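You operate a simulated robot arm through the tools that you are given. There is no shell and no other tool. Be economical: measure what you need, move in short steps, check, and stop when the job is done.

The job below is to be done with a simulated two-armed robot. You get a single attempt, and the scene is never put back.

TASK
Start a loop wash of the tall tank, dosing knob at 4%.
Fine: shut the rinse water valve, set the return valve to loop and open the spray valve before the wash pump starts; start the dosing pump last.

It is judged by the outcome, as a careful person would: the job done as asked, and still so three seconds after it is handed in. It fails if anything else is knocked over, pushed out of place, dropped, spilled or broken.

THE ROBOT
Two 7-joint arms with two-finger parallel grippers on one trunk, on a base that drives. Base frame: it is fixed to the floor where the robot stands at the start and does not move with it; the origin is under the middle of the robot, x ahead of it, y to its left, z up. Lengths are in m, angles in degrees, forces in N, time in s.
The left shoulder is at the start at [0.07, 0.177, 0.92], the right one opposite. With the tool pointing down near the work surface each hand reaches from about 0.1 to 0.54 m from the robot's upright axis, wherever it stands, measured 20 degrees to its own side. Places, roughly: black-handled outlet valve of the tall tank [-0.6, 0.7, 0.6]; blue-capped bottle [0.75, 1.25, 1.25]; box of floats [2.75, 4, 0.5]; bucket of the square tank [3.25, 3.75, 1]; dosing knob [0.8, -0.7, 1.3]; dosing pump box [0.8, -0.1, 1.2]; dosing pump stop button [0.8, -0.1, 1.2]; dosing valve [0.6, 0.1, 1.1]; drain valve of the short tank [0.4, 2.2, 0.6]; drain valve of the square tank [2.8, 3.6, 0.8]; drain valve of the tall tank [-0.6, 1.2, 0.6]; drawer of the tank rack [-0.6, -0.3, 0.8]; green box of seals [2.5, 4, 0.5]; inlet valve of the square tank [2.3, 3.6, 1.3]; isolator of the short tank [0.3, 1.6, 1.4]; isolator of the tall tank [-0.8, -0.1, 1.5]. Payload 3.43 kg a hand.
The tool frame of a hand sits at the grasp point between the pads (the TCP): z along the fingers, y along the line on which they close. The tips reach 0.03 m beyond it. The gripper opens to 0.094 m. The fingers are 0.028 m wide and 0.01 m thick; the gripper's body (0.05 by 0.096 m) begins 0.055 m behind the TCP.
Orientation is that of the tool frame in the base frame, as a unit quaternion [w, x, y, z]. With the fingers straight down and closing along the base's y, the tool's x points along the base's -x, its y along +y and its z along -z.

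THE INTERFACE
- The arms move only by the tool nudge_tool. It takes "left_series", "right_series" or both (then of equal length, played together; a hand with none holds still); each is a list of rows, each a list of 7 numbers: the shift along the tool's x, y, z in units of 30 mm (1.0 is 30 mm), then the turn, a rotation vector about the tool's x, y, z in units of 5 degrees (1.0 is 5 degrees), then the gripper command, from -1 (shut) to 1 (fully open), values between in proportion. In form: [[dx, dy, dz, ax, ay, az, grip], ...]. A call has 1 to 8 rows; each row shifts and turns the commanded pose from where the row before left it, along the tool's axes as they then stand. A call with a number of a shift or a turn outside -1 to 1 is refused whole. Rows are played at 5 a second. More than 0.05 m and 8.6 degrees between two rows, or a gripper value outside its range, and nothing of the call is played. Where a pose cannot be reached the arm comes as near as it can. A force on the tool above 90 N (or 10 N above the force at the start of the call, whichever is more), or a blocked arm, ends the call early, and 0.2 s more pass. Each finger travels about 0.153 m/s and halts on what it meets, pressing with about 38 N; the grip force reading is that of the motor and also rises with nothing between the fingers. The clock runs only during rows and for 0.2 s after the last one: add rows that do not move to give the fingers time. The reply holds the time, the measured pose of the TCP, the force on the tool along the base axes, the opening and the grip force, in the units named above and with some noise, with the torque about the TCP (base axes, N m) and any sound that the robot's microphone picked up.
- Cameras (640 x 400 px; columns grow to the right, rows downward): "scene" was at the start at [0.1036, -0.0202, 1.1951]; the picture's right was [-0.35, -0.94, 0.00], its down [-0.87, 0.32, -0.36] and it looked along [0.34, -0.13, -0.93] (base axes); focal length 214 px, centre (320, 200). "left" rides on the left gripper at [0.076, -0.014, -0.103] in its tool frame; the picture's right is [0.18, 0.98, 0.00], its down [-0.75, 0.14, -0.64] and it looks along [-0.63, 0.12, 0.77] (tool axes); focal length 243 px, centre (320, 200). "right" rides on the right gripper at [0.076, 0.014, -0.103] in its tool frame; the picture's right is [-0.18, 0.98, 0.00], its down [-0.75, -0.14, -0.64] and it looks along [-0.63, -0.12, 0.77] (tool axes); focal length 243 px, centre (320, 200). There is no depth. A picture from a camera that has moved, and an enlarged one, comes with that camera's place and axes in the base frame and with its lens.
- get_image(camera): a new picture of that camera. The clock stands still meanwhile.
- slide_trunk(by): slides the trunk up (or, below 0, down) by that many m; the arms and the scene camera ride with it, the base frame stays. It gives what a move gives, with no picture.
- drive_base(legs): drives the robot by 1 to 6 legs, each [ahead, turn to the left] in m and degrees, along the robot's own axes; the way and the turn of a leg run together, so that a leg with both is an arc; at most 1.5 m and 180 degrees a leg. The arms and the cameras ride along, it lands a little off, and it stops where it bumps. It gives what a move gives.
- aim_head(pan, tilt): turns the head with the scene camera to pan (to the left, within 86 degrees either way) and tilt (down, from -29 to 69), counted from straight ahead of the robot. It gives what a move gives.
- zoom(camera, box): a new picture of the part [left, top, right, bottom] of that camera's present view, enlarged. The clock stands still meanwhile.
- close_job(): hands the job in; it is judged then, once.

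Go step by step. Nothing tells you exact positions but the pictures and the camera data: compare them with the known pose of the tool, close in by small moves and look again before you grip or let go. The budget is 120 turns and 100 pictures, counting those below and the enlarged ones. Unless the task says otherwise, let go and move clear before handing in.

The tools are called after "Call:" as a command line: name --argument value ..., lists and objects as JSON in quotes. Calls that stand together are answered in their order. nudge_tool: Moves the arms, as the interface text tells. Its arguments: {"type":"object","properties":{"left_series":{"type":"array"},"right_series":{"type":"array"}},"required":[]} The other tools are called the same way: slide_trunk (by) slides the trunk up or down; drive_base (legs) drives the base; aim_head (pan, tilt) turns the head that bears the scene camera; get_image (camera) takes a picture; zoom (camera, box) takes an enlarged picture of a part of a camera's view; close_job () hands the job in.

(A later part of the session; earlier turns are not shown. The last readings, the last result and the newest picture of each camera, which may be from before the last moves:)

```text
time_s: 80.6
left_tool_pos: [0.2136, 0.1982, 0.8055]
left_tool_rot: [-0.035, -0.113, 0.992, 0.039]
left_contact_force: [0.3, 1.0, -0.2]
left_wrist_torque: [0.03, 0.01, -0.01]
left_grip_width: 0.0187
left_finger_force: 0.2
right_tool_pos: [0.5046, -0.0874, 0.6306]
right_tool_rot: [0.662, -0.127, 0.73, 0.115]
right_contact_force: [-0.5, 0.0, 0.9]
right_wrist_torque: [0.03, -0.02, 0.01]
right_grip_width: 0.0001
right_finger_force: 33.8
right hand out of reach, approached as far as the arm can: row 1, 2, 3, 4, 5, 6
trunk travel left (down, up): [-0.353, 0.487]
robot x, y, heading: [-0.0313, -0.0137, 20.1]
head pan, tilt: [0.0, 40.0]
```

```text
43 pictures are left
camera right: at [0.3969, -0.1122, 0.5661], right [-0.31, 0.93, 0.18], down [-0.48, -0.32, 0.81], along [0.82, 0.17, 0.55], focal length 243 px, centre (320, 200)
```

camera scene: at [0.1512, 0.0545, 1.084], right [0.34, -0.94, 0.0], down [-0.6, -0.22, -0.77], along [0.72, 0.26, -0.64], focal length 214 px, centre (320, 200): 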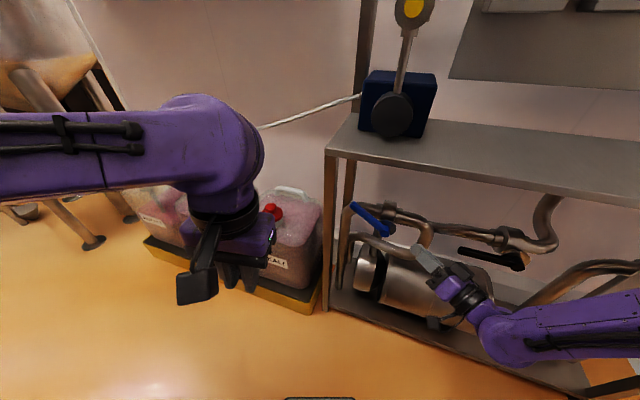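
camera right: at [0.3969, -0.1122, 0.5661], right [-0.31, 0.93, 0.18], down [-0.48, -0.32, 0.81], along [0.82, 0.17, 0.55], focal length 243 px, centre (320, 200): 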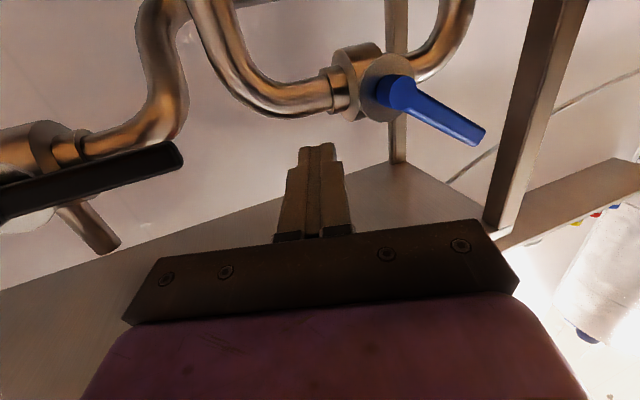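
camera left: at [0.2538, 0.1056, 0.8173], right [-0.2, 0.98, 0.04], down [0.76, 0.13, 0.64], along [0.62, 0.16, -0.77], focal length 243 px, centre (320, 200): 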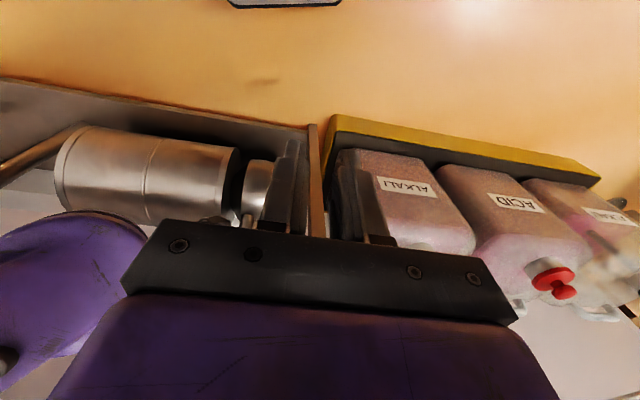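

The hand is square again and the blue handle is at about 35°. Shift left, then go in under it.

Call:
nudge_tool --right_series '[[0, 1, 0, 0, 0, 0, -1], [0.2, 1, 0, 0, 0, 0, -1], [0.2, 1, 0, 0, 0, 0, -1], [0.1, 1, 0, 0, 0, 0, -1], [0, 0.3, 1, 0, 0, 0, -1], [0, 0, 1, 0, 0, 0, -1], [0, 0, 0.5, 0, 0, 0, -1], [0, 0, 0, 0, 0, 0, -1]]'

Call:
get_image --camera "right"

```text
time_s: 82.4
left_tool_pos: [0.2121, 0.1977, 0.8052]
left_tool_rot: [-0.036, -0.112, 0.992, 0.039]
left_contact_force: [0.5, -0.7, -0.3]
left_wrist_torque: [-0.02, 0.0, -0.04]
left_grip_width: 0.0185
left_finger_force: 0.1
right_tool_pos: [0.5301, 0.0571, 0.6089]
right_tool_rot: [0.66, -0.127, 0.731, 0.117]
right_contact_force: [0.0, -0.2, -0.8]
right_wrist_torque: [0.03, 0.0, 0.03]
right_grip_width: 0.0
right_finger_force: 32.9
trunk travel left (down, up): [-0.353, 0.487]
robot x, y, heading: [-0.0326, -0.0126, 19.8]
head pan, tilt: [0.0, 40.0]
```

```text
42 pictures are left
camera right: at [0.421, 0.0333, 0.5441], right [-0.32, 0.93, 0.19], down [-0.48, -0.33, 0.81], along [0.82, 0.17, 0.55], focal length 243 px, centre (320, 200)
```

right: 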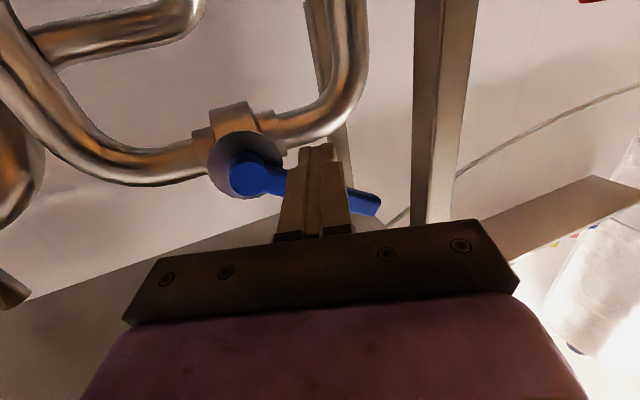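

Nearly there; shift slightly right for leg clearance and slide in under the handle.

Call:
nudge_tool --right_series '[[0, -0.4, 0, 0, 0, 0, -1], [0, 0, 0.9, 0, 0, 0, -1], [0, 0, 0.8, 0, 0, 0, -1], [0, 0, 0, 0, 0, 0, -1]]'

Call:
get_image --camera "right"

```text
time_s: 83.4
left_tool_pos: [0.2132, 0.1987, 0.8056]
left_tool_rot: [-0.036, -0.113, 0.992, 0.039]
left_contact_force: [-0.2, -0.8, 0.0]
left_wrist_torque: [-0.01, 0.02, 0.01]
left_grip_width: 0.0191
left_finger_force: 0.2
right_tool_pos: [0.583, 0.0635, 0.6055]
right_tool_rot: [0.66, -0.127, 0.731, 0.117]
right_contact_force: [0.0, 0.0, 0.2]
right_wrist_torque: [-0.02, -0.04, 0.01]
right_grip_width: 0.0
right_finger_force: 33.3
trunk travel left (down, up): [-0.353, 0.487]
robot x, y, heading: [-0.0352, -0.0127, 19.9]
head pan, tilt: [0.0, 40.0]
```

```text
41 pictures are left
camera right: at [0.4731, 0.0395, 0.539], right [-0.32, 0.93, 0.19], down [-0.48, -0.33, 0.81], along [0.82, 0.17, 0.55], focal length 243 px, centre (320, 200)
```

right: 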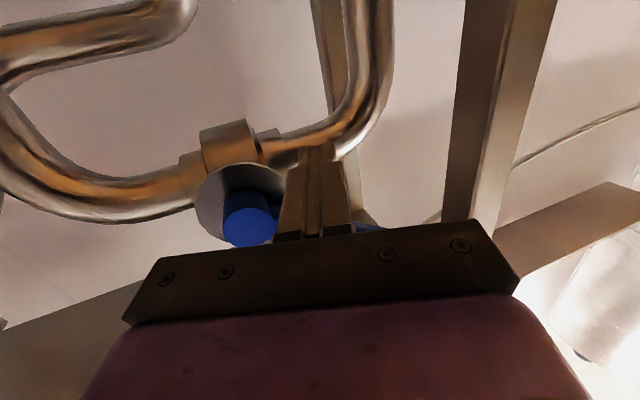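

Finger is under the handle; push it up and over, this time stopping as it reaches vertical.

Call:
nudge_tool --right_series '[[-1, 0, 0, 0, 0, 0, -1], [-0.67, 0, 0, 0, 0, 0, -1], [-0.67, -0.28, 0, 0, 0, 0, -1], [-0.4, -0.25, 0, 0, 0, 0, -1], [0, -0.15, 0, 0, 0, 0, -1], [0, 0, 0, 0, 0, 0, -1]]'

Call:
get_image --camera "right"

```text
time_s: 84.6
left_tool_pos: [0.2095, 0.197, 0.8077]
left_tool_rot: [-0.035, -0.112, 0.992, 0.04]
left_contact_force: [0.2, 0.5, 0.1]
left_wrist_torque: [0.0, -0.02, -0.02]
left_grip_width: 0.0187
left_finger_force: 0.0
right_tool_pos: [0.5851, 0.0477, 0.6786]
right_tool_rot: [0.65, -0.134, 0.738, 0.116]
right_contact_force: [-20.9, -2.5, 4.3]
right_wrist_torque: [-0.02, -0.3, -0.28]
right_grip_width: 0.0002
right_finger_force: 32.4
trunk travel left (down, up): [-0.353, 0.487]
robot x, y, heading: [-0.0381, -0.0102, 19.8]
head pan, tilt: [0.0, 40.0]
stopped in row 5 (right hand): the force on the tool passed its limit at 92 N (the readings are from after the stop); the commanded pose is now the measured one
```

```text
40 pictures are left
camera right: at [0.4748, 0.0223, 0.6163], right [-0.32, 0.93, 0.18], down [-0.46, -0.32, 0.83], along [0.83, 0.18, 0.53], focal length 243 px, centre (320, 200)
```

right: 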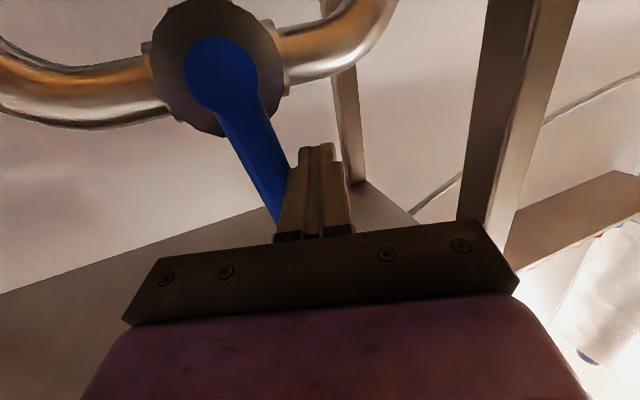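

The blue handle is vertical against its stop. Ease left off it, then withdraw straight back.

Call:
nudge_tool --right_series '[[0, 0.5, -0.15, 0, 0, 0, -1], [0, 0.1, -0.2, 0, 0, 0, -1], [0, 0.4, -0.9, 0, 0, 0, -1], [0, 0.36, -0.93, 0, 0, 0, -1], [0, 0.3, -0.93, 0, 0, 0, -1], [0, 0, 0, 0, 0, 0, -1]]'

Call:
get_image --camera "right"

```text
time_s: 86.0
left_tool_pos: [0.2117, 0.1969, 0.8049]
left_tool_rot: [-0.036, -0.113, 0.992, 0.038]
left_contact_force: [0.4, -0.3, -0.4]
left_wrist_torque: [-0.04, -0.01, 0.04]
left_grip_width: 0.0187
left_finger_force: 0.2
right_tool_pos: [0.4832, 0.062, 0.688]
right_tool_rot: [0.651, -0.132, 0.739, 0.115]
right_contact_force: [0.1, -1.1, 0.2]
right_wrist_torque: [-0.04, -0.05, -0.01]
right_grip_width: 0.0
right_finger_force: 32.9
trunk travel left (down, up): [-0.353, 0.487]
robot x, y, heading: [-0.0375, -0.0135, 19.7]
head pan, tilt: [0.0, 40.0]
```

```text
39 pictures are left
camera right: at [0.3729, 0.0373, 0.6265], right [-0.32, 0.93, 0.18], down [-0.46, -0.32, 0.83], along [0.83, 0.18, 0.53], focal length 243 px, centre (320, 200)
```

right: 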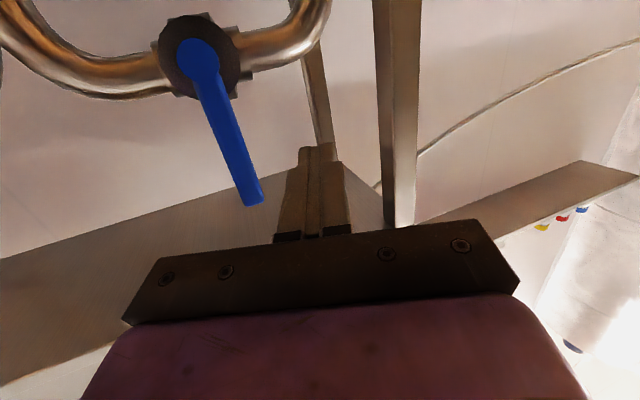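

Blue handle verified vertical: rinse water shut. Now I'll shift the robot about 0.35 m to the right (turn left, back up, turn right) to face the return valve.

Call:
drive_base --legs '[[0, 70]]'

Call:
drive_base --legs '[[-0.35, 0]]'

Call:
drive_base --legs '[[0, -90]]'

Call:
get_image --camera "right"

```text
time_s: 89.4
left_tool_pos: [-0.1451, 0.2921, 0.8051]
left_tool_rot: [-0.052, -0.659, 0.75, 0.011]
left_contact_force: [-0.9, 0.2, 0.0]
left_wrist_torque: [-0.01, -0.04, 0.03]
left_grip_width: 0.0187
left_finger_force: 0.0
right_tool_pos: [0.0745, 0.4992, 0.6894]
right_tool_rot: [-0.467, 0.531, -0.53, -0.467]
right_contact_force: [0.3, 0.3, 0.2]
right_wrist_torque: [-0.01, 0.04, -0.03]
right_grip_width: 0.0
right_finger_force: 33.8
trunk travel left (down, up): [-0.353, 0.487]
robot x, y, heading: [-0.0338, -0.0138, 89.4]
head pan, tilt: [0.0, 40.0]
```

```text
time_s: 91.7
left_tool_pos: [-0.1491, -0.0596, 0.8048]
left_tool_rot: [-0.052, -0.66, 0.75, 0.013]
left_contact_force: [-0.2, 0.4, -0.2]
left_wrist_torque: [0.0, 0.02, 0.0]
left_grip_width: 0.019
left_finger_force: 0.0
right_tool_pos: [0.0714, 0.1473, 0.6899]
right_tool_rot: [-0.467, 0.531, -0.53, -0.468]
right_contact_force: [0.4, 0.2, 0.2]
right_wrist_torque: [-0.03, -0.01, 0.0]
right_grip_width: 0.0
right_finger_force: 33.2
trunk travel left (down, up): [-0.353, 0.487]
robot x, y, heading: [-0.0383, -0.3598, 89.3]
head pan, tilt: [0.0, 40.0]
```

```text
time_s: 95.9
left_tool_pos: [0.266, -0.2481, 0.8055]
left_tool_rot: [-0.028, 0.059, 0.997, 0.045]
left_contact_force: [-0.4, 0.0, -0.3]
left_wrist_torque: [0.0, -0.02, -0.03]
left_grip_width: 0.0189
left_finger_force: 0.1
right_tool_pos: [0.4744, -0.4659, 0.6894]
right_tool_rot: [0.661, -0.007, 0.751, 0.005]
right_contact_force: [0.0, 0.3, 0.8]
right_wrist_torque: [0.02, -0.05, 0.03]
right_grip_width: 0.0
right_finger_force: 33.1
trunk travel left (down, up): [-0.353, 0.487]
robot x, y, heading: [-0.0362, -0.3645, 0.2]
head pan, tilt: [0.0, 40.0]
```

```text
38 pictures are left
camera right: at [0.3634, -0.4538, 0.6265], right [0.01, 0.98, 0.18], down [-0.54, -0.15, 0.83], along [0.84, -0.11, 0.53], focal length 243 px, centre (320, 200)
```

right: 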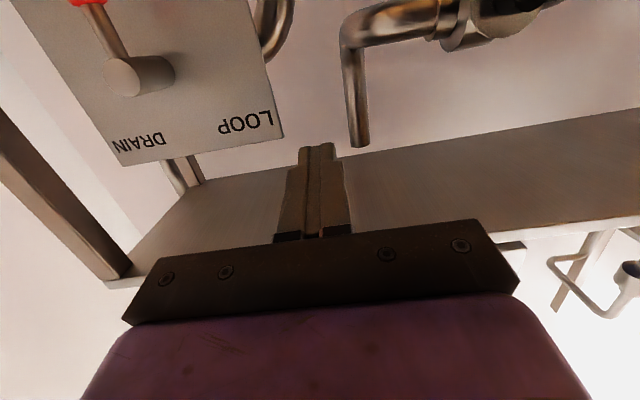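

Now square in front of the return valve: axis about (y −0.622, z 0.617), bar hanging down, LOOP at upper left. Lower the trunk and come to the right of the red grip.

Call:
slide_trunk --by -0.1

Call:
nudge_tool --right_series '[[0.3, -1, 0, 0, 0, 0, -1], [0.3, -1, 0, 0, 0, 0, -1], [0.3, -1, 0, 0, 0, 0, -1], [0.3, -1, 0, 0, 0, 0, -1], [0, -1, 0, 0, 0, 0, -1], [0, -1, 0, 0, 0, 0, -1], [0, -0.8, 0, 0, 0, 0, -1]]'

Call:
get_image --camera "right"

```text
time_s: 97.2
left_tool_pos: [0.2652, -0.2489, 0.7046]
left_tool_rot: [-0.028, 0.059, 0.997, 0.044]
left_contact_force: [0.2, 0.1, 0.0]
left_wrist_torque: [0.02, 0.03, 0.0]
left_grip_width: 0.0188
left_finger_force: 0.0
right_tool_pos: [0.4765, -0.4664, 0.5889]
right_tool_rot: [0.662, -0.006, 0.75, 0.005]
right_contact_force: [-0.2, -0.2, 0.0]
right_wrist_torque: [0.01, 0.01, -0.01]
right_grip_width: 0.0
right_finger_force: 32.9
trunk travel left (down, up): [-0.253, 0.587]
robot x, y, heading: [-0.0392, -0.3661, 0.1]
head pan, tilt: [0.0, 40.0]
```

```text
time_s: 98.8
left_tool_pos: [0.2663, -0.2488, 0.7054]
left_tool_rot: [-0.029, 0.058, 0.997, 0.045]
left_contact_force: [0.1, 0.8, 0.4]
left_wrist_torque: [0.01, -0.02, 0.02]
left_grip_width: 0.0186
left_finger_force: 0.1
right_tool_pos: [0.473, -0.6696, 0.5538]
right_tool_rot: [0.661, -0.005, 0.75, 0.004]
right_contact_force: [0.6, -0.4, -0.3]
right_wrist_torque: [-0.02, 0.0, -0.02]
right_grip_width: 0.0
right_finger_force: 33.9
trunk travel left (down, up): [-0.253, 0.587]
robot x, y, heading: [-0.0387, -0.3645, -0.0]
head pan, tilt: [0.0, 40.0]
```

```text
37 pictures are left
camera right: at [0.3607, -0.6579, 0.491], right [0.01, 0.98, 0.18], down [-0.54, -0.15, 0.83], along [0.84, -0.11, 0.53], focal length 243 px, centre (320, 200)
```

right: 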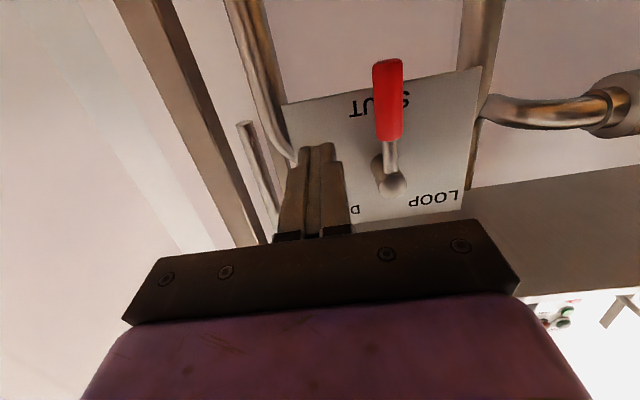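

The bar is at x≈0.575 hanging from (−0.612, 0.62), red grip z 0.51–0.57. Going in beside it and starting the push to the left.

Call:
nudge_tool --right_series '[[0, 0, 1, 0, 0, 0, -1], [0, 0, 1, 0, 0, 0, -1], [0, 0, 1, 0, 0, 0, -1], [0, 0.3, 0.2, 0, 0, 0, -1], [0, 0.7, 0, 0, 0, 0, -1], [0, 0.8, 0, 0, 0, 0, -1], [-0.25, 0.8, 0, 0, 0, 0, -1], [0, 0, 0, 0, 0, 0, -1]]'

Call:
get_image --camera "right"

```text
time_s: 100.6
left_tool_pos: [0.2649, -0.2496, 0.7055]
left_tool_rot: [-0.028, 0.058, 0.997, 0.045]
left_contact_force: [-0.1, -0.1, -0.4]
left_wrist_torque: [0.0, 0.03, -0.01]
left_grip_width: 0.0186
left_finger_force: 0.1
right_tool_pos: [0.5681, -0.5921, 0.5502]
right_tool_rot: [0.661, -0.005, 0.751, 0.004]
right_contact_force: [-8.3, -1.6, 1.2]
right_wrist_torque: [0.07, -0.11, 0.14]
right_grip_width: 0.0001
right_finger_force: 32.9
trunk travel left (down, up): [-0.253, 0.587]
robot x, y, heading: [-0.0369, -0.3611, 0.3]
head pan, tilt: [0.0, 40.0]
```

```text
36 pictures are left
camera right: at [0.4566, -0.5787, 0.487], right [0.01, 0.98, 0.18], down [-0.54, -0.15, 0.83], along [0.84, -0.11, 0.53], focal length 243 px, centre (320, 200)
```

right: 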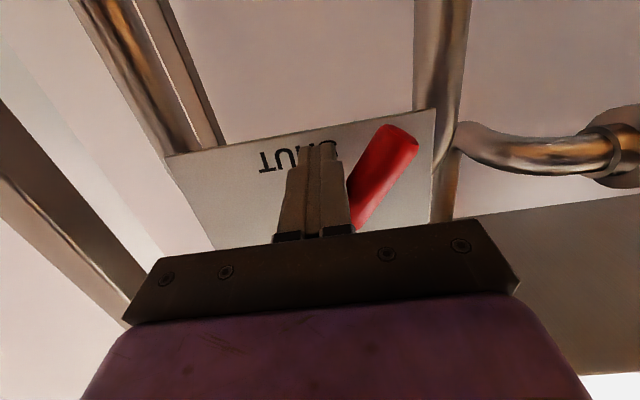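

It's following. Continue along the arc: left and up, easing slightly off the plate.

Call:
nudge_tool --right_series '[[-0.1, 0.53, -0.15, 0, 0, 0, -1], [-0.27, 0.53, -0.04, 0, 0, 0, -1], [-0.53, 0.47, -0.07, 0, 0, 0, -1], [-0.6, 0.3, -0.08, 0, 0, 0, -1], [-0.66, 0, -0.09, 0, 0, 0, -1], [-0.3, 0, -0.04, 0, 0, 0, -1], [0, 0, 0, 0, 0, 0, -1]]'

Call:
get_image --camera "right"

```text
time_s: 102.2
left_tool_pos: [0.2668, -0.2495, 0.7049]
left_tool_rot: [-0.031, 0.058, 0.997, 0.046]
left_contact_force: [0.0, 0.0, -0.4]
left_wrist_torque: [-0.03, 0.03, -0.04]
left_grip_width: 0.0188
left_finger_force: 0.0
right_tool_pos: [0.5578, -0.5342, 0.599]
right_tool_rot: [0.636, -0.015, 0.772, 0.003]
right_contact_force: [-3.5, -1.0, -35.5]
right_wrist_torque: [-0.05, 0.86, -0.53]
right_grip_width: 0.0
right_finger_force: 33.3
trunk travel left (down, up): [-0.253, 0.587]
robot x, y, heading: [-0.0394, -0.3646, 0.5]
head pan, tilt: [0.0, 40.0]
stopped in row 7 (right hand): the force on the tool passed its limit at 91 N (the readings are from after the stop); the commanded pose is now the measured one
```

```text
35 pictures are left
camera right: at [0.441, -0.5243, 0.5443], right [0.01, 0.99, 0.17], down [-0.48, -0.14, 0.87], along [0.88, -0.09, 0.47], focal length 243 px, centre (320, 200)
```

right: 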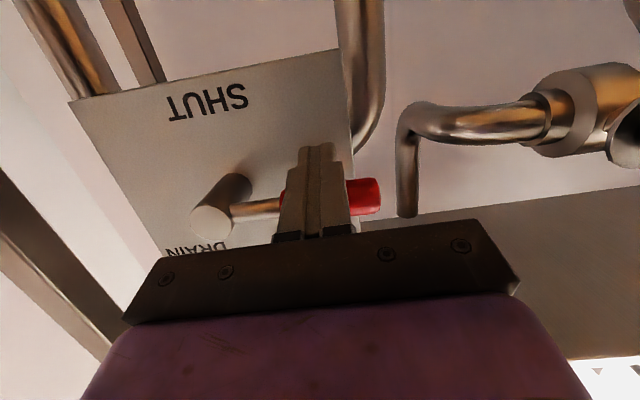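

The handle has met a firm stop exactly horizontal (90° left, on the LOOP side). Back off and look at the plate closely.

Call:
nudge_tool --right_series '[[0.5, 0, -0.3, 0, 0, 0, -1], [0.3, 0, -1, 0, 0, 0, -1], [0, 0, -1, 0, 0, 0, -1], [0, 0, -0.8, 0, 0, 0, -1], [0, 0, 0, 0, 0, 0, -1]]'

Call:
zoom --camera "right" --box '[120, 20, 460, 240]'

```text
time_s: 103.4
left_tool_pos: [0.267, -0.2497, 0.706]
left_tool_rot: [-0.029, 0.057, 0.997, 0.044]
left_contact_force: [0.1, -0.3, 0.0]
left_wrist_torque: [0.0, 0.01, -0.02]
left_grip_width: 0.019
left_finger_force: 0.1
right_tool_pos: [0.4609, -0.5367, 0.6003]
right_tool_rot: [0.644, -0.013, 0.765, 0.003]
right_contact_force: [0.4, 0.1, -0.6]
right_wrist_torque: [-0.01, 0.0, -0.01]
right_grip_width: 0.0
right_finger_force: 33.1
trunk travel left (down, up): [-0.253, 0.587]
robot x, y, heading: [-0.04, -0.3671, 0.3]
head pan, tilt: [0.0, 40.0]
```

```text
1.82 times, centred on (290, 130) of right
camera zoom: at [0.3468, -0.5257, 0.5427], right [0.01, 0.99, 0.17], down [-0.5, -0.14, 0.85], along [0.87, -0.09, 0.49], focal length 441 px, centre (374, 327)
```

zoom: 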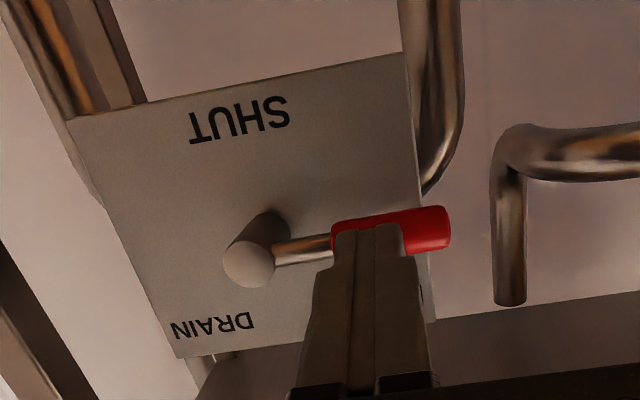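

The plate shows SHUT below, DRAIN upper right, LOOP upper left. To be sure 90° is the true stop, I'll push up once more near the tip of the bar.

Call:
nudge_tool --right_series '[[0, 0.5, 0.5, 0, 0, 0, -1], [0.2, 0, 1, 0, 0, 0, -1], [0, 0, 1, 0, 0, 0, -1], [0, 0, 0.8, 0, 0, 0, -1], [-0.5, 0, -0.08, 0, 0, 0, -1], [-0.4, 0, -0.06, 0, 0, 0, -1], [-0.4, 0, -0.06, 0, 0, 0, -1]]'

Call:
get_image --camera "right"

```text
time_s: 105.0
left_tool_pos: [0.269, -0.2492, 0.702]
left_tool_rot: [-0.032, 0.057, 0.997, 0.045]
left_contact_force: [-0.5, -0.6, -0.8]
left_wrist_torque: [0.0, -0.03, 0.0]
left_grip_width: 0.019
left_finger_force: 0.0
right_tool_pos: [0.5583, -0.5188, 0.6005]
right_tool_rot: [0.631, -0.017, 0.776, 0.002]
right_contact_force: [-13.7, 4.0, -62.3]
right_wrist_torque: [0.14, 1.18, 0.73]
right_grip_width: 0.0001
right_finger_force: 33.1
trunk travel left (down, up): [-0.253, 0.587]
robot x, y, heading: [-0.0351, -0.3594, 0.3]
head pan, tilt: [0.0, 40.0]
```

```text
33 pictures are left
camera right: at [0.441, -0.5091, 0.5471], right [0.01, 0.99, 0.16], down [-0.47, -0.14, 0.87], along [0.88, -0.08, 0.46], focal length 243 px, centre (320, 200)
```

right: 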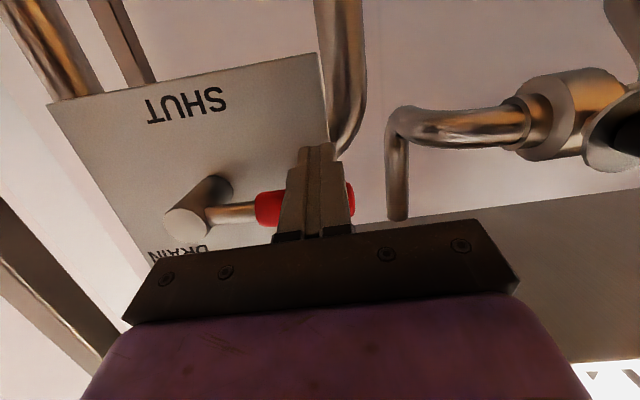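

No movement at 62 N: 90° left is the LOOP stop. Withdraw, back up a little, and raise the trunk to panel height.

Call:
nudge_tool --right_series '[[0.6, 0, -0.2, 0, 0, 0, -1], [0.2, 0, -1, 0, 0, 0, -1], [0, 0, -1, 0, 0, 0, -1], [0, 0, -0.8, 0, 0, 0, -1]]'

Call:
drive_base --legs '[[-0.12, 0]]'

Call:
slide_trunk --by 0.56

Call:
aim_head --pan -15 --tilt 22

Call:
get_image --camera "scene"

```text
time_s: 106.0
left_tool_pos: [0.2651, -0.2486, 0.7058]
left_tool_rot: [-0.029, 0.056, 0.997, 0.046]
left_contact_force: [0.2, 0.1, -0.2]
left_wrist_torque: [-0.03, -0.03, -0.02]
left_grip_width: 0.019
left_finger_force: 0.1
right_tool_pos: [0.4664, -0.5216, 0.6092]
right_tool_rot: [0.645, -0.012, 0.764, 0.002]
right_contact_force: [0.4, -0.1, -0.1]
right_wrist_torque: [-0.03, -0.03, -0.03]
right_grip_width: 0.0
right_finger_force: 32.8
trunk travel left (down, up): [-0.253, 0.587]
robot x, y, heading: [-0.0386, -0.3664, 0.2]
head pan, tilt: [0.0, 40.0]
```

```text
time_s: 107.2
left_tool_pos: [0.1453, -0.2496, 0.7054]
left_tool_rot: [-0.028, 0.058, 0.997, 0.046]
left_contact_force: [0.5, 0.2, 0.6]
left_wrist_torque: [-0.04, -0.02, 0.0]
left_grip_width: 0.019
left_finger_force: 0.0
right_tool_pos: [0.3461, -0.5216, 0.609]
right_tool_rot: [0.644, -0.013, 0.764, 0.003]
right_contact_force: [-0.4, 0.4, -0.6]
right_wrist_torque: [0.01, 0.02, 0.01]
right_grip_width: 0.0
right_finger_force: 33.2
trunk travel left (down, up): [-0.253, 0.587]
robot x, y, heading: [-0.1559, -0.3647, 0.4]
head pan, tilt: [0.0, 40.0]
```

```text
refused: 0.56 is not a number from -0.4 to 0.4
```

```text
time_s: 108.0
left_tool_pos: [0.1472, -0.2488, 0.705]
left_tool_rot: [-0.029, 0.058, 0.997, 0.045]
left_contact_force: [-0.3, -0.1, -0.5]
left_wrist_torque: [0.0, 0.0, 0.01]
left_grip_width: 0.0187
left_finger_force: 0.1
right_tool_pos: [0.3485, -0.5226, 0.6093]
right_tool_rot: [0.643, -0.012, 0.766, 0.002]
right_contact_force: [0.5, -0.4, 0.2]
right_wrist_torque: [-0.02, -0.01, 0.03]
right_grip_width: 0.0
right_finger_force: 32.9
trunk travel left (down, up): [-0.253, 0.587]
robot x, y, heading: [-0.1566, -0.3648, 0.4]
head pan, tilt: [-15.0, 22.0]
```

```text
32 pictures are left
camera scene: at [-0.0153, -0.3883, 1.0121], right [-0.25, -0.97, 0.0], down [-0.36, 0.1, -0.93], along [0.9, -0.23, -0.38], focal length 214 px, centre (320, 200)
```

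scene: 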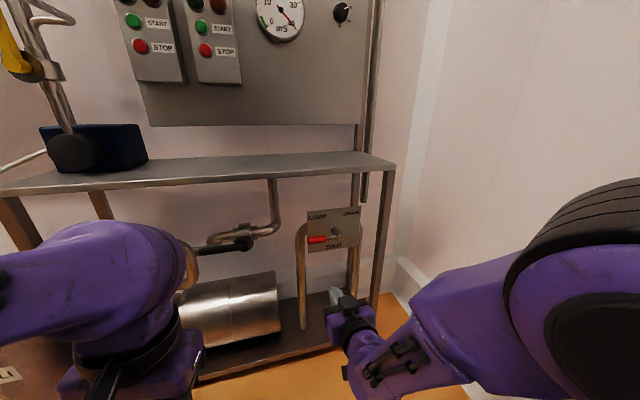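

From the front the plate reads clearly: the red bar lies under LOOP. Raising the trunk in two steps.

Call:
slide_trunk --by 0.4

Call:
slide_trunk --by 0.16

Call:
aim_head --pan -18 --tilt 16

Call:
get_image --camera "scene"

```text
time_s: 111.9
left_tool_pos: [0.1459, -0.249, 1.1045]
left_tool_rot: [-0.029, 0.058, 0.997, 0.046]
left_contact_force: [0.3, 0.2, -0.8]
left_wrist_torque: [0.02, 0.0, 0.03]
left_grip_width: 0.0188
left_finger_force: 0.2
right_tool_pos: [0.3477, -0.5211, 1.0077]
right_tool_rot: [0.643, -0.013, 0.765, 0.003]
right_contact_force: [-0.6, -0.7, 1.6]
right_wrist_torque: [0.03, 0.0, -0.03]
right_grip_width: 0.0001
right_finger_force: 33.4
trunk travel left (down, up): [-0.653, 0.187]
robot x, y, heading: [-0.1558, -0.3654, 0.5]
head pan, tilt: [-15.0, 22.0]
```

```text
time_s: 113.7
left_tool_pos: [0.1461, -0.2494, 1.2652]
left_tool_rot: [-0.029, 0.058, 0.997, 0.045]
left_contact_force: [-0.1, -0.2, 0.0]
left_wrist_torque: [-0.01, 0.0, -0.01]
left_grip_width: 0.0187
left_finger_force: 0.1
right_tool_pos: [0.3487, -0.5233, 1.1677]
right_tool_rot: [0.644, -0.013, 0.765, 0.003]
right_contact_force: [-0.1, -0.5, 0.2]
right_wrist_torque: [0.02, 0.01, 0.02]
right_grip_width: 0.0
right_finger_force: 32.4
trunk travel left (down, up): [-0.813, 0.027]
robot x, y, heading: [-0.1589, -0.3669, -0.1]
head pan, tilt: [-15.0, 22.0]
```

```text
time_s: 114.4
left_tool_pos: [0.1466, -0.2499, 1.2649]
left_tool_rot: [-0.028, 0.058, 0.997, 0.045]
left_contact_force: [0.1, 0.2, -1.1]
left_wrist_torque: [0.0, -0.03, 0.05]
left_grip_width: 0.0187
left_finger_force: 0.0
right_tool_pos: [0.3468, -0.522, 1.1685]
right_tool_rot: [0.644, -0.012, 0.765, 0.002]
right_contact_force: [0.0, 0.2, 0.4]
right_wrist_torque: [-0.02, -0.02, 0.03]
right_grip_width: 0.0
right_finger_force: 32.9
trunk travel left (down, up): [-0.813, 0.027]
robot x, y, heading: [-0.1555, -0.3636, 0.5]
head pan, tilt: [-18.0, 16.0]
```

```text
31 pictures are left
camera scene: at [-0.0159, -0.3931, 1.5819], right [-0.3, -0.95, 0.0], down [-0.26, 0.08, -0.96], along [0.92, -0.29, -0.28], focal length 214 px, centre (320, 200)
```

scene: 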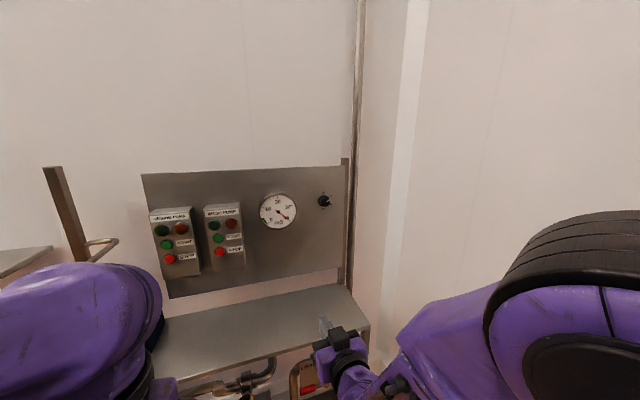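

Call:
zoom --camera "scene" --box '[300, 180, 350, 222]'

```text
9.52 times, centred on (325, 201) of scene
camera zoom: at [-0.0159, -0.3931, 1.5819], right [-0.3, -0.95, 0.0], down [-0.26, 0.08, -0.96], along [0.92, -0.29, -0.28], focal length 2043 px, centre (272, 190)
```

zoom: 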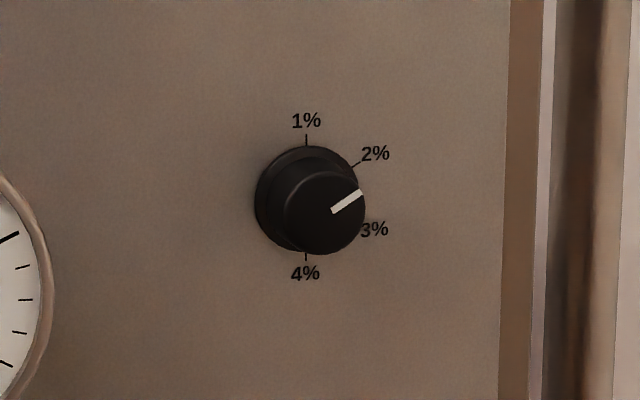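

The knob now points at 2% (60° clockwise from top); 4% is straight down, i.e. 120° further clockwise. The knob is at about (0.80, −0.667, 1.325). I'll drive closer and level the hand.

Call:
drive_base --legs '[[0.26, 0]]'

Call:
nudge_tool --right_series '[[-0.9, -0.7, 0, 0, -0.5, 0, -1], [-0.9, -0.7, 0, 0, -0.5, 0, -1], [-0.9, -0.7, 0, 0, -0.5, 0, -1], [-0.9, -0.7, 0, 0, -0.5, 0, -1], [-0.7, -0.7, 0, 0, 0, 0, 0], [-0.5, -0.7, 0, 0, 0, 0, 0.6], [0, -0.6, 0, 0, 0, 0, 0.6]]'

Call:
get_image --camera "right"

Call:
get_image --camera "scene"

```text
time_s: 116.2
left_tool_pos: [0.4045, -0.2482, 1.265]
left_tool_rot: [-0.027, 0.059, 0.997, 0.046]
left_contact_force: [0.0, -0.7, -0.9]
left_wrist_torque: [0.02, 0.02, 0.02]
left_grip_width: 0.0187
left_finger_force: 0.1
right_tool_pos: [0.6068, -0.5202, 1.1689]
right_tool_rot: [0.644, -0.014, 0.765, 0.004]
right_contact_force: [0.2, 0.7, 0.5]
right_wrist_torque: [-0.05, -0.04, -0.01]
right_grip_width: 0.0
right_finger_force: 33.1
trunk travel left (down, up): [-0.813, 0.027]
robot x, y, heading: [0.1045, -0.3599, 0.3]
head pan, tilt: [-18.0, 16.0]
```

```text
time_s: 117.8
left_tool_pos: [0.4057, -0.2506, 1.2656]
left_tool_rot: [-0.029, 0.058, 0.997, 0.045]
left_contact_force: [0.0, -0.4, 0.4]
left_wrist_torque: [-0.01, 0.04, -0.04]
left_grip_width: 0.0189
left_finger_force: 0.1
right_tool_pos: [0.6214, -0.6633, 1.3126]
right_tool_rot: [0.708, -0.013, 0.706, 0.004]
right_contact_force: [0.1, -0.2, -0.3]
right_wrist_torque: [0.01, -0.03, 0.0]
right_grip_width: 0.0751
right_finger_force: 0.1
trunk travel left (down, up): [-0.813, 0.027]
robot x, y, heading: [0.1047, -0.3651, 0.3]
head pan, tilt: [-18.0, 16.0]
```

```text
29 pictures are left
camera right: at [0.5175, -0.653, 1.2367], right [-0.02, 0.98, 0.17], down [-0.64, -0.15, 0.75], along [0.77, -0.09, 0.64], focal length 243 px, centre (320, 200)
```

right: 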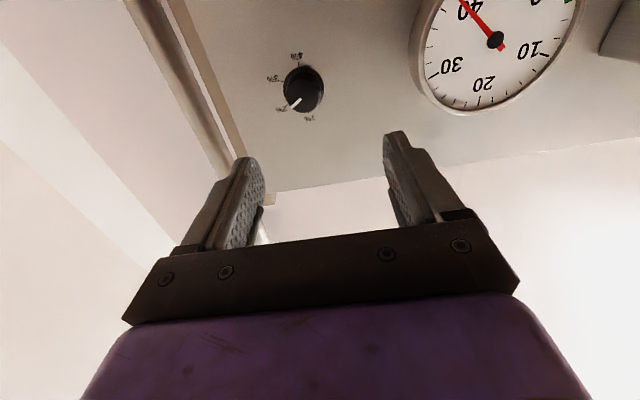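

```text
28 pictures are left
camera scene: at [0.2436, -0.3931, 1.582], right [-0.3, -0.95, 0.0], down [-0.26, 0.08, -0.96], along [0.92, -0.29, -0.28], focal length 214 px, centre (320, 200)
```

scene: 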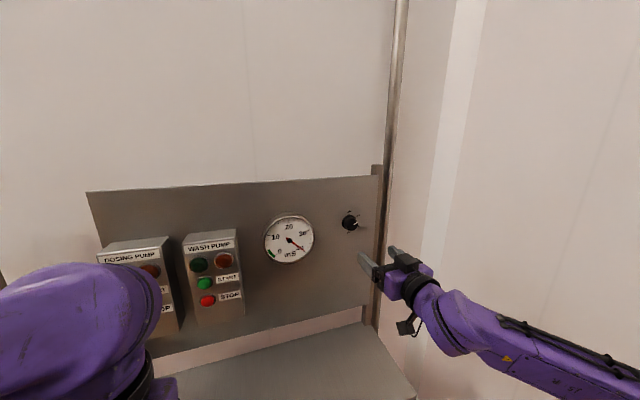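

Knob at about (0.82, −0.68, 1.32). I'll pre-roll the hand 60° counter-clockwise in free space, so the 120° clockwise turn stays within range.

Call:
nudge_tool --right_series '[[0, 0, 0, 0, 0, -1, 0.4], [0, 0, 0, 0, 0, -1, 0.4], [0, 0, 0, 0, 0, -1, 0.4], [0, 0, 0, 0, 0, -1, 0.4], [0, 0, 0, 0, 0, -1, 0.4], [0, 0, 0, 0, 0, -1, 0.4], [0, 0, 0, 0, 0, -1, 0.4], [0, 0, 0, 0, 0, -1, 0.4]]'

Call:
nudge_tool --right_series '[[0, 0, 0, 0, 0, -1, 0.4], [0, 0, 0, 0, 0, -1, 0.4], [0, 0, 0, 0, 0, -1, 0.4], [0, 0, 0, 0, 0, -1, 0.4], [0, 0, 0, 0, 0, 0, 0.4]]'

Call:
get_image --camera "right"

```text
time_s: 119.7
left_tool_pos: [0.407, -0.2472, 1.2653]
left_tool_rot: [-0.029, 0.057, 0.997, 0.045]
left_contact_force: [0.5, -0.3, -0.2]
left_wrist_torque: [0.05, -0.01, 0.01]
left_grip_width: 0.0189
left_finger_force: 0.0
right_tool_pos: [0.6227, -0.6626, 1.3123]
right_tool_rot: [0.666, -0.255, 0.659, -0.24]
right_contact_force: [-0.7, 0.3, 0.6]
right_wrist_torque: [-0.01, -0.01, -0.01]
right_grip_width: 0.0656
right_finger_force: 0.1
trunk travel left (down, up): [-0.813, 0.027]
robot x, y, heading: [0.1038, -0.3654, 0.0]
head pan, tilt: [-18.0, 16.0]
```

```text
time_s: 120.8
left_tool_pos: [0.4078, -0.2488, 1.2653]
left_tool_rot: [-0.029, 0.058, 0.997, 0.046]
left_contact_force: [0.5, -0.3, -0.5]
left_wrist_torque: [0.02, 0.0, 0.0]
left_grip_width: 0.0186
left_finger_force: 0.1
right_tool_pos: [0.6218, -0.6713, 1.3115]
right_tool_rot: [0.637, -0.316, 0.631, -0.311]
right_contact_force: [0.0, 0.0, -0.8]
right_wrist_torque: [0.02, -0.01, -0.01]
right_grip_width: 0.0659
right_finger_force: 0.0
right hand out of reach, approached as far as the arm can: row 3, 4
trunk travel left (down, up): [-0.813, 0.027]
robot x, y, heading: [0.1019, -0.3635, 0.2]
head pan, tilt: [-18.0, 16.0]
```

```text
27 pictures are left
camera right: at [0.5187, -0.724, 1.2539], right [0.0, 0.74, -0.67], down [-0.65, 0.51, 0.57], along [0.76, 0.44, 0.48], focal length 243 px, centre (320, 200)
```

right: 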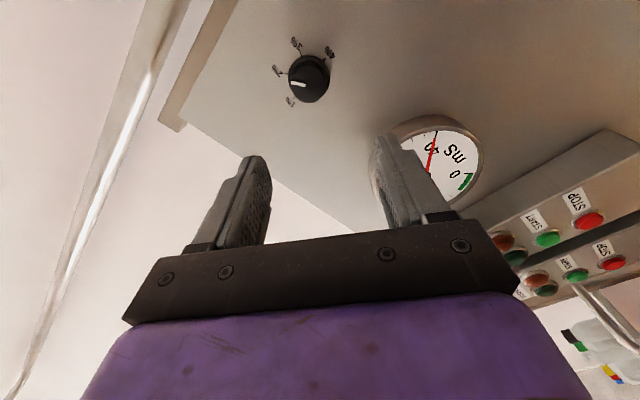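

Roll reached −52°, fine. Centre on the knob and advance part way.

Call:
nudge_tool --right_series '[[0.15, -0.35, 0, 0, 0, 0, 0.4], [0, 0, 1, 0, 0, 0, 0.4], [0, 0, 1, 0, 0, 0, 0.4], [0, 0, 1, 0, 0, 0, 0.4], [0, 0, 0, 0, 0, 0, 0.4]]'

Call:
get_image --camera "right"

Call:
zoom --camera "scene" --box '[290, 180, 440, 290]'

```text
time_s: 122.0
left_tool_pos: [0.4063, -0.2484, 1.2646]
left_tool_rot: [-0.028, 0.059, 0.997, 0.045]
left_contact_force: [0.3, 0.1, -0.3]
left_wrist_torque: [0.02, 0.0, -0.01]
left_grip_width: 0.0189
left_finger_force: 0.1
right_tool_pos: [0.7023, -0.6811, 1.3169]
right_tool_rot: [0.637, -0.315, 0.631, -0.311]
right_contact_force: [-0.1, 0.4, 0.1]
right_wrist_torque: [-0.04, -0.03, 0.05]
right_grip_width: 0.0654
right_finger_force: 0.1
right hand out of reach, approached as far as the arm can: row 2
trunk travel left (down, up): [-0.813, 0.027]
robot x, y, heading: [0.1038, -0.363, 0.3]
head pan, tilt: [-18.0, 16.0]
```

```text
26 pictures are left
camera right: at [0.5993, -0.7347, 1.2586], right [0.0, 0.74, -0.67], down [-0.65, 0.51, 0.57], along [0.76, 0.44, 0.48], focal length 243 px, centre (320, 200)
```

right: 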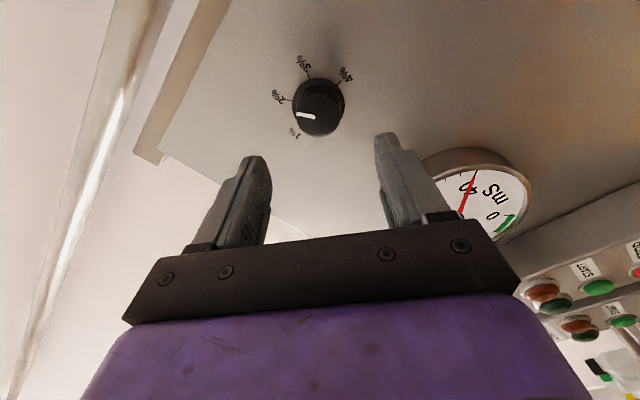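

```text
3.64 times, centred on (365, 235) of scene
camera zoom: at [0.2436, -0.3926, 1.582], right [-0.3, -0.95, 0.0], down [-0.26, 0.08, -0.96], along [0.92, -0.29, -0.28], focal length 780 px, centre (156, 73)
```

zoom: 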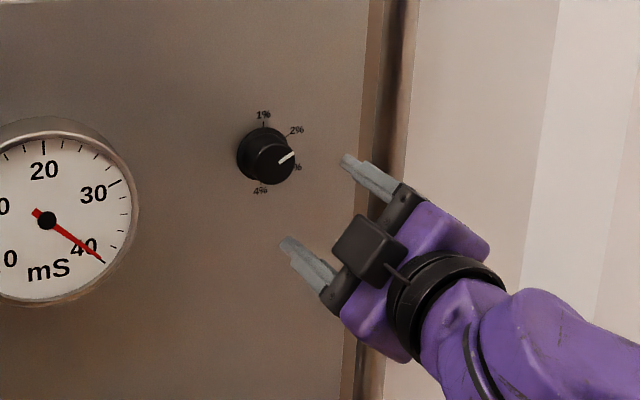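

Well centred. Advance further and check.

Call:
nudge_tool --right_series '[[-0.05, 0, 1, 0, 0, 0, 0.4], [0, 0, 1, 0, 0, 0, 0.4], [0, 0, 0.4, 0, 0, 0, 0.4], [0, 0, 0, 0, 0, 0, 0.4]]'

Call:
zoom --camera "scene" --box '[300, 180, 400, 260]'

Call:
get_image --camera "right"

```text
time_s: 123.0
left_tool_pos: [0.4068, -0.2491, 1.2653]
left_tool_rot: [-0.029, 0.059, 0.997, 0.045]
left_contact_force: [0.2, 0.2, 0.0]
left_wrist_torque: [0.01, 0.0, -0.04]
left_grip_width: 0.0186
left_finger_force: 0.0
right_tool_pos: [0.7743, -0.6792, 1.317]
right_tool_rot: [0.637, -0.315, 0.631, -0.311]
right_contact_force: [0.4, -0.4, 0.0]
right_wrist_torque: [0.02, 0.01, 0.03]
right_grip_width: 0.0659
right_finger_force: 0.1
trunk travel left (down, up): [-0.813, 0.027]
robot x, y, heading: [0.1052, -0.3633, 0.2]
head pan, tilt: [-18.0, 16.0]
```

```text
5.00 times, centred on (350, 220) of scene
camera zoom: at [0.244, -0.3922, 1.582], right [-0.3, -0.95, 0.0], down [-0.26, 0.08, -0.96], along [0.92, -0.29, -0.28], focal length 1072 px, centre (170, 100)
```

zoom: 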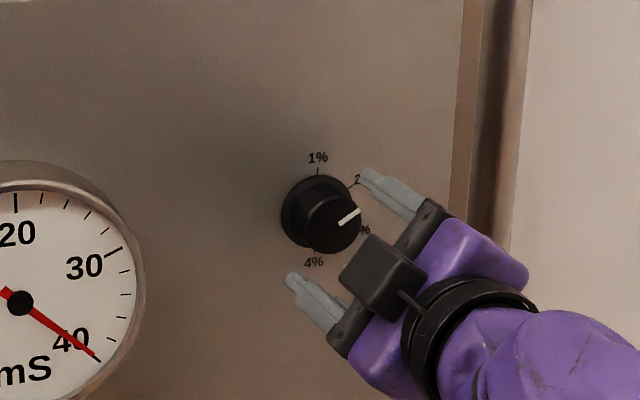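

```text
23 pictures are left
camera right: at [0.672, -0.7326, 1.26], right [0.0, 0.74, -0.67], down [-0.65, 0.51, 0.57], along [0.76, 0.44, 0.48], focal length 243 px, centre (320, 200)
```

right: 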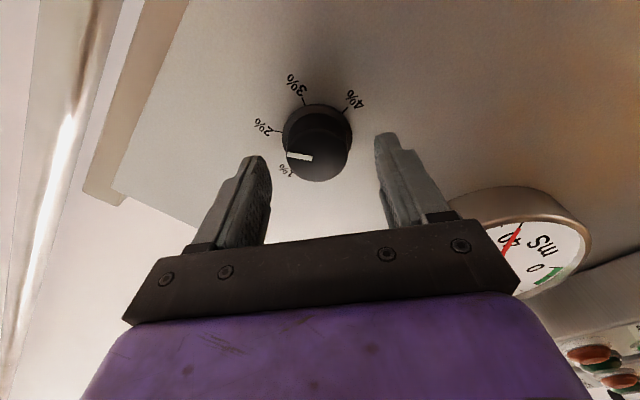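

Knob is centred between the fingers. Advance 2 cm more and close on it.

Call:
nudge_tool --right_series '[[0, 0, 0.4, 0, 0, 0, 0.4], [0, 0, 0.4, 0, 0, 0, 0.4], [0, 0, 0, 0, 0, 0, 0], [0, 0, 0, 0, 0, 0, -0.4], [0, 0, 0, 0, 0, 0, -0.6], [0, 0, 0, 0, 0, 0, -0.6]]'

```text
time_s: 124.5
left_tool_pos: [0.4066, -0.2488, 1.2655]
left_tool_rot: [-0.029, 0.058, 0.997, 0.046]
left_contact_force: [0.3, -0.4, -0.3]
left_wrist_torque: [0.0, 0.01, -0.02]
left_grip_width: 0.0188
left_finger_force: 0.0
right_tool_pos: [0.8, -0.6799, 1.3184]
right_tool_rot: [0.638, -0.314, 0.63, -0.312]
right_contact_force: [12.1, -6.0, 17.6]
right_wrist_torque: [0.05, -0.43, -0.3]
right_grip_width: 0.0407
right_finger_force: 44.9
trunk travel left (down, up): [-0.813, 0.027]
robot x, y, heading: [0.1016, -0.362, 0.0]
head pan, tilt: [-18.0, 16.0]
```

Gripped (41 mm wide). Turn clockwise 40° and check.

Call:
nudge_tool --right_series '[[0, 0, 0, 0, 0, 1, -0.6], [0, 0, 0, 0, 0, 1, -0.6], [0, 0, 0, 0, 0, 1, -0.6], [0, 0, 0, 0, 0, 1, -0.6], [0, 0, 0, 0, 0, 1, -0.6], [0, 0, 0, 0, 0, 1, -0.6], [0, 0, 0, 0, 0, 1, -0.6], [0, 0, 0, 0, 0, 1, -0.6]]'

Call:
zoom --camera "scene" --box '[300, 180, 400, 260]'

```text
time_s: 126.2
left_tool_pos: [0.4063, -0.2486, 1.2646]
left_tool_rot: [-0.028, 0.059, 0.997, 0.046]
left_contact_force: [0.6, 0.5, -0.1]
left_wrist_torque: [-0.03, 0.04, 0.01]
left_grip_width: 0.0189
left_finger_force: 0.1
right_tool_pos: [0.7992, -0.6797, 1.3204]
right_tool_rot: [0.706, -0.079, 0.7, -0.075]
right_contact_force: [18.7, -7.1, 27.4]
right_wrist_torque: [-0.01, -1.07, -0.36]
right_grip_width: 0.0406
right_finger_force: 45.1
trunk travel left (down, up): [-0.813, 0.027]
robot x, y, heading: [0.105, -0.3608, 0.5]
head pan, tilt: [-18.0, 16.0]
```

```text
5.00 times, centred on (350, 220) of scene
camera zoom: at [0.2444, -0.3923, 1.582], right [-0.3, -0.95, 0.0], down [-0.26, 0.08, -0.96], along [0.92, -0.29, -0.28], focal length 1072 px, centre (170, 100)
```

zoom: 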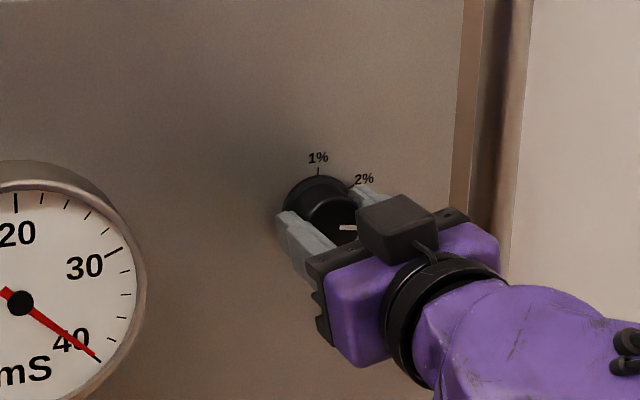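

It turned with the hand (pointer now about 100°). Continue clockwise another 40°.

Call:
nudge_tool --right_series '[[-0.06, 0, 0, 0, 0, 1, -0.6], [-0.06, 0, 0, 0, 0, 1, -0.6], [0, 0, 0, 0, 0, 1, -0.6], [0, 0, 0, 0, 0, 1, -0.6], [0, 0, 0, 0, 0, 1, -0.6], [0, 0, 0, 0, 0, 1, -0.6], [0, 0, 0, 0, 0, 1, -0.6], [0, 0, 0, 0, 0, 1, -0.6]]'

Call:
nudge_tool --right_series '[[0, 0, 0, 0, 0, 1, -0.6], [0, 0, 0, 0, 0, 1, -0.6], [0, 0, 0, 0, 0, 1, -0.6], [0, 0, 0, 0, 0, 1, -0.6], [0, 0, 0, 0, 0, 1, -0.6], [0, 0, 0, 0, 0, 1, -0.6], [0, 0, 0, 0, 0, 1, -0.6]]'

Call:
zoom --camera "scene" --box '[315, 195, 385, 250]'

```text
time_s: 128.1
left_tool_pos: [0.4077, -0.2494, 1.2647]
left_tool_rot: [-0.028, 0.059, 0.997, 0.044]
left_contact_force: [0.6, -0.3, 0.1]
left_wrist_torque: [-0.01, 0.02, 0.02]
left_grip_width: 0.0187
left_finger_force: 0.1
right_tool_pos: [0.7995, -0.6798, 1.3193]
right_tool_rot: [0.687, 0.165, 0.687, 0.172]
right_contact_force: [4.8, -3.9, 4.7]
right_wrist_torque: [-0.01, -0.59, -0.72]
right_grip_width: 0.0405
right_finger_force: 45.2
trunk travel left (down, up): [-0.813, 0.027]
robot x, y, heading: [0.1053, -0.3626, 0.3]
head pan, tilt: [-18.0, 16.0]
```

```text
time_s: 129.7
left_tool_pos: [0.4072, -0.25, 1.2648]
left_tool_rot: [-0.029, 0.058, 0.997, 0.045]
left_contact_force: [-0.4, -0.1, -0.1]
left_wrist_torque: [-0.02, 0.0, -0.03]
left_grip_width: 0.0187
left_finger_force: 0.0
right_tool_pos: [0.7993, -0.6805, 1.3199]
right_tool_rot: [0.603, 0.364, 0.605, 0.372]
right_contact_force: [-3.4, -1.3, -9.4]
right_wrist_torque: [0.05, -0.01, -0.65]
right_grip_width: 0.0406
right_finger_force: 45.0
trunk travel left (down, up): [-0.813, 0.027]
robot x, y, heading: [0.1045, -0.3662, 0.3]
head pan, tilt: [-18.0, 16.0]
```

```text
7.27 times, centred on (350, 222) of scene
camera zoom: at [0.2447, -0.3937, 1.5818], right [-0.3, -0.95, 0.0], down [-0.26, 0.09, -0.96], along [0.92, -0.29, -0.28], focal length 1560 px, centre (102, 36)
```

zoom: 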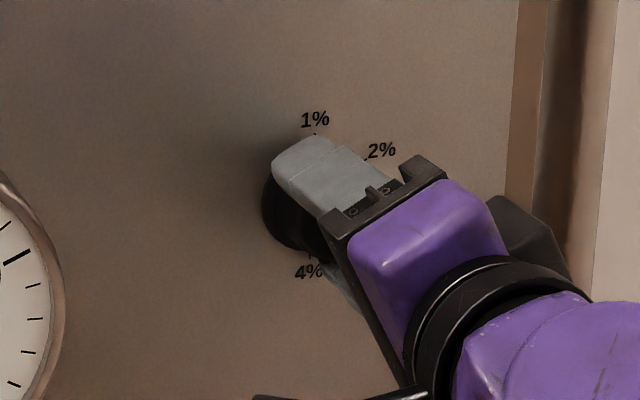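

About 116° turned; add the last 4°, then release and read the knob.

Call:
nudge_tool --right_series '[[0, 0, 0, 0, 0, 0.85, -0.6], [0, 0, 0, 0, 0, 0, -0.6], [0, 0, 0, 0, 0, 0, -0.2], [0, 0, 0, 0, 0, 0, 0.4], [0, 0, 0, 0, 0, 0, 0.4], [0, 0, -1, 0, 0, 0, 0.4], [0, 0, -1, 0, 0, 0, 0.4], [0, 0, -1, 0, 0, 0, 0.4]]'

Call:
nudge_tool --right_series '[[0, 0, -1, 0, 0, -1, 0.4], [0, 0, -1, 0, 0, -1, 0], [0, 0, -0.5, 0, 0, -1, -0.5], [0, 0, 0, 0, 0, -1, -1], [0, 0, 0, 0, 0, -1, -1], [0, 0, 0, 0, 0, -1, -1], [0, 0, 0, 0, 0, -1, -1], [0, 0, 0, 0, 0, -1, -1]]'

Call:
zoom --camera "scene" --box '[325, 200, 375, 242]'

```text
time_s: 131.4
left_tool_pos: [0.4046, -0.2488, 1.2644]
left_tool_rot: [-0.028, 0.058, 0.997, 0.046]
left_contact_force: [-1.0, 0.7, 0.2]
left_wrist_torque: [0.02, -0.01, -0.02]
left_grip_width: 0.0186
left_finger_force: 0.1
right_tool_pos: [0.7068, -0.6793, 1.3205]
right_tool_rot: [0.591, 0.385, 0.59, 0.393]
right_contact_force: [-0.5, 0.3, -0.7]
right_wrist_torque: [0.01, -0.01, 0.01]
right_grip_width: 0.0656
right_finger_force: 0.1
trunk travel left (down, up): [-0.813, 0.027]
robot x, y, heading: [0.1065, -0.3638, 0.6]
head pan, tilt: [-18.0, 16.0]
```

```text
time_s: 133.2
left_tool_pos: [0.4061, -0.2491, 1.2654]
left_tool_rot: [-0.027, 0.057, 0.997, 0.045]
left_contact_force: [-0.2, -0.1, -0.3]
left_wrist_torque: [-0.04, -0.03, -0.01]
left_grip_width: 0.0186
left_finger_force: 0.0
right_tool_pos: [0.6342, -0.6808, 1.3198]
right_tool_rot: [0.689, 0.158, 0.687, 0.167]
right_contact_force: [-0.5, -0.6, -0.5]
right_wrist_torque: [-0.03, 0.02, 0.01]
right_grip_width: 0.0
right_finger_force: 33.0
trunk travel left (down, up): [-0.813, 0.027]
robot x, y, heading: [0.103, -0.3616, 0.3]
head pan, tilt: [-18.0, 16.0]
```

```text
9.52 times, centred on (350, 221) of scene
camera zoom: at [0.2439, -0.3926, 1.582], right [-0.3, -0.95, 0.0], down [-0.26, 0.08, -0.96], along [0.92, -0.29, -0.28], focal length 2043 px, centre (34, 0)
```

zoom: 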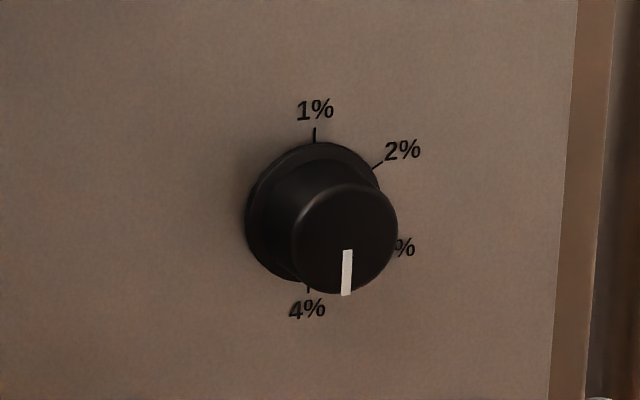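

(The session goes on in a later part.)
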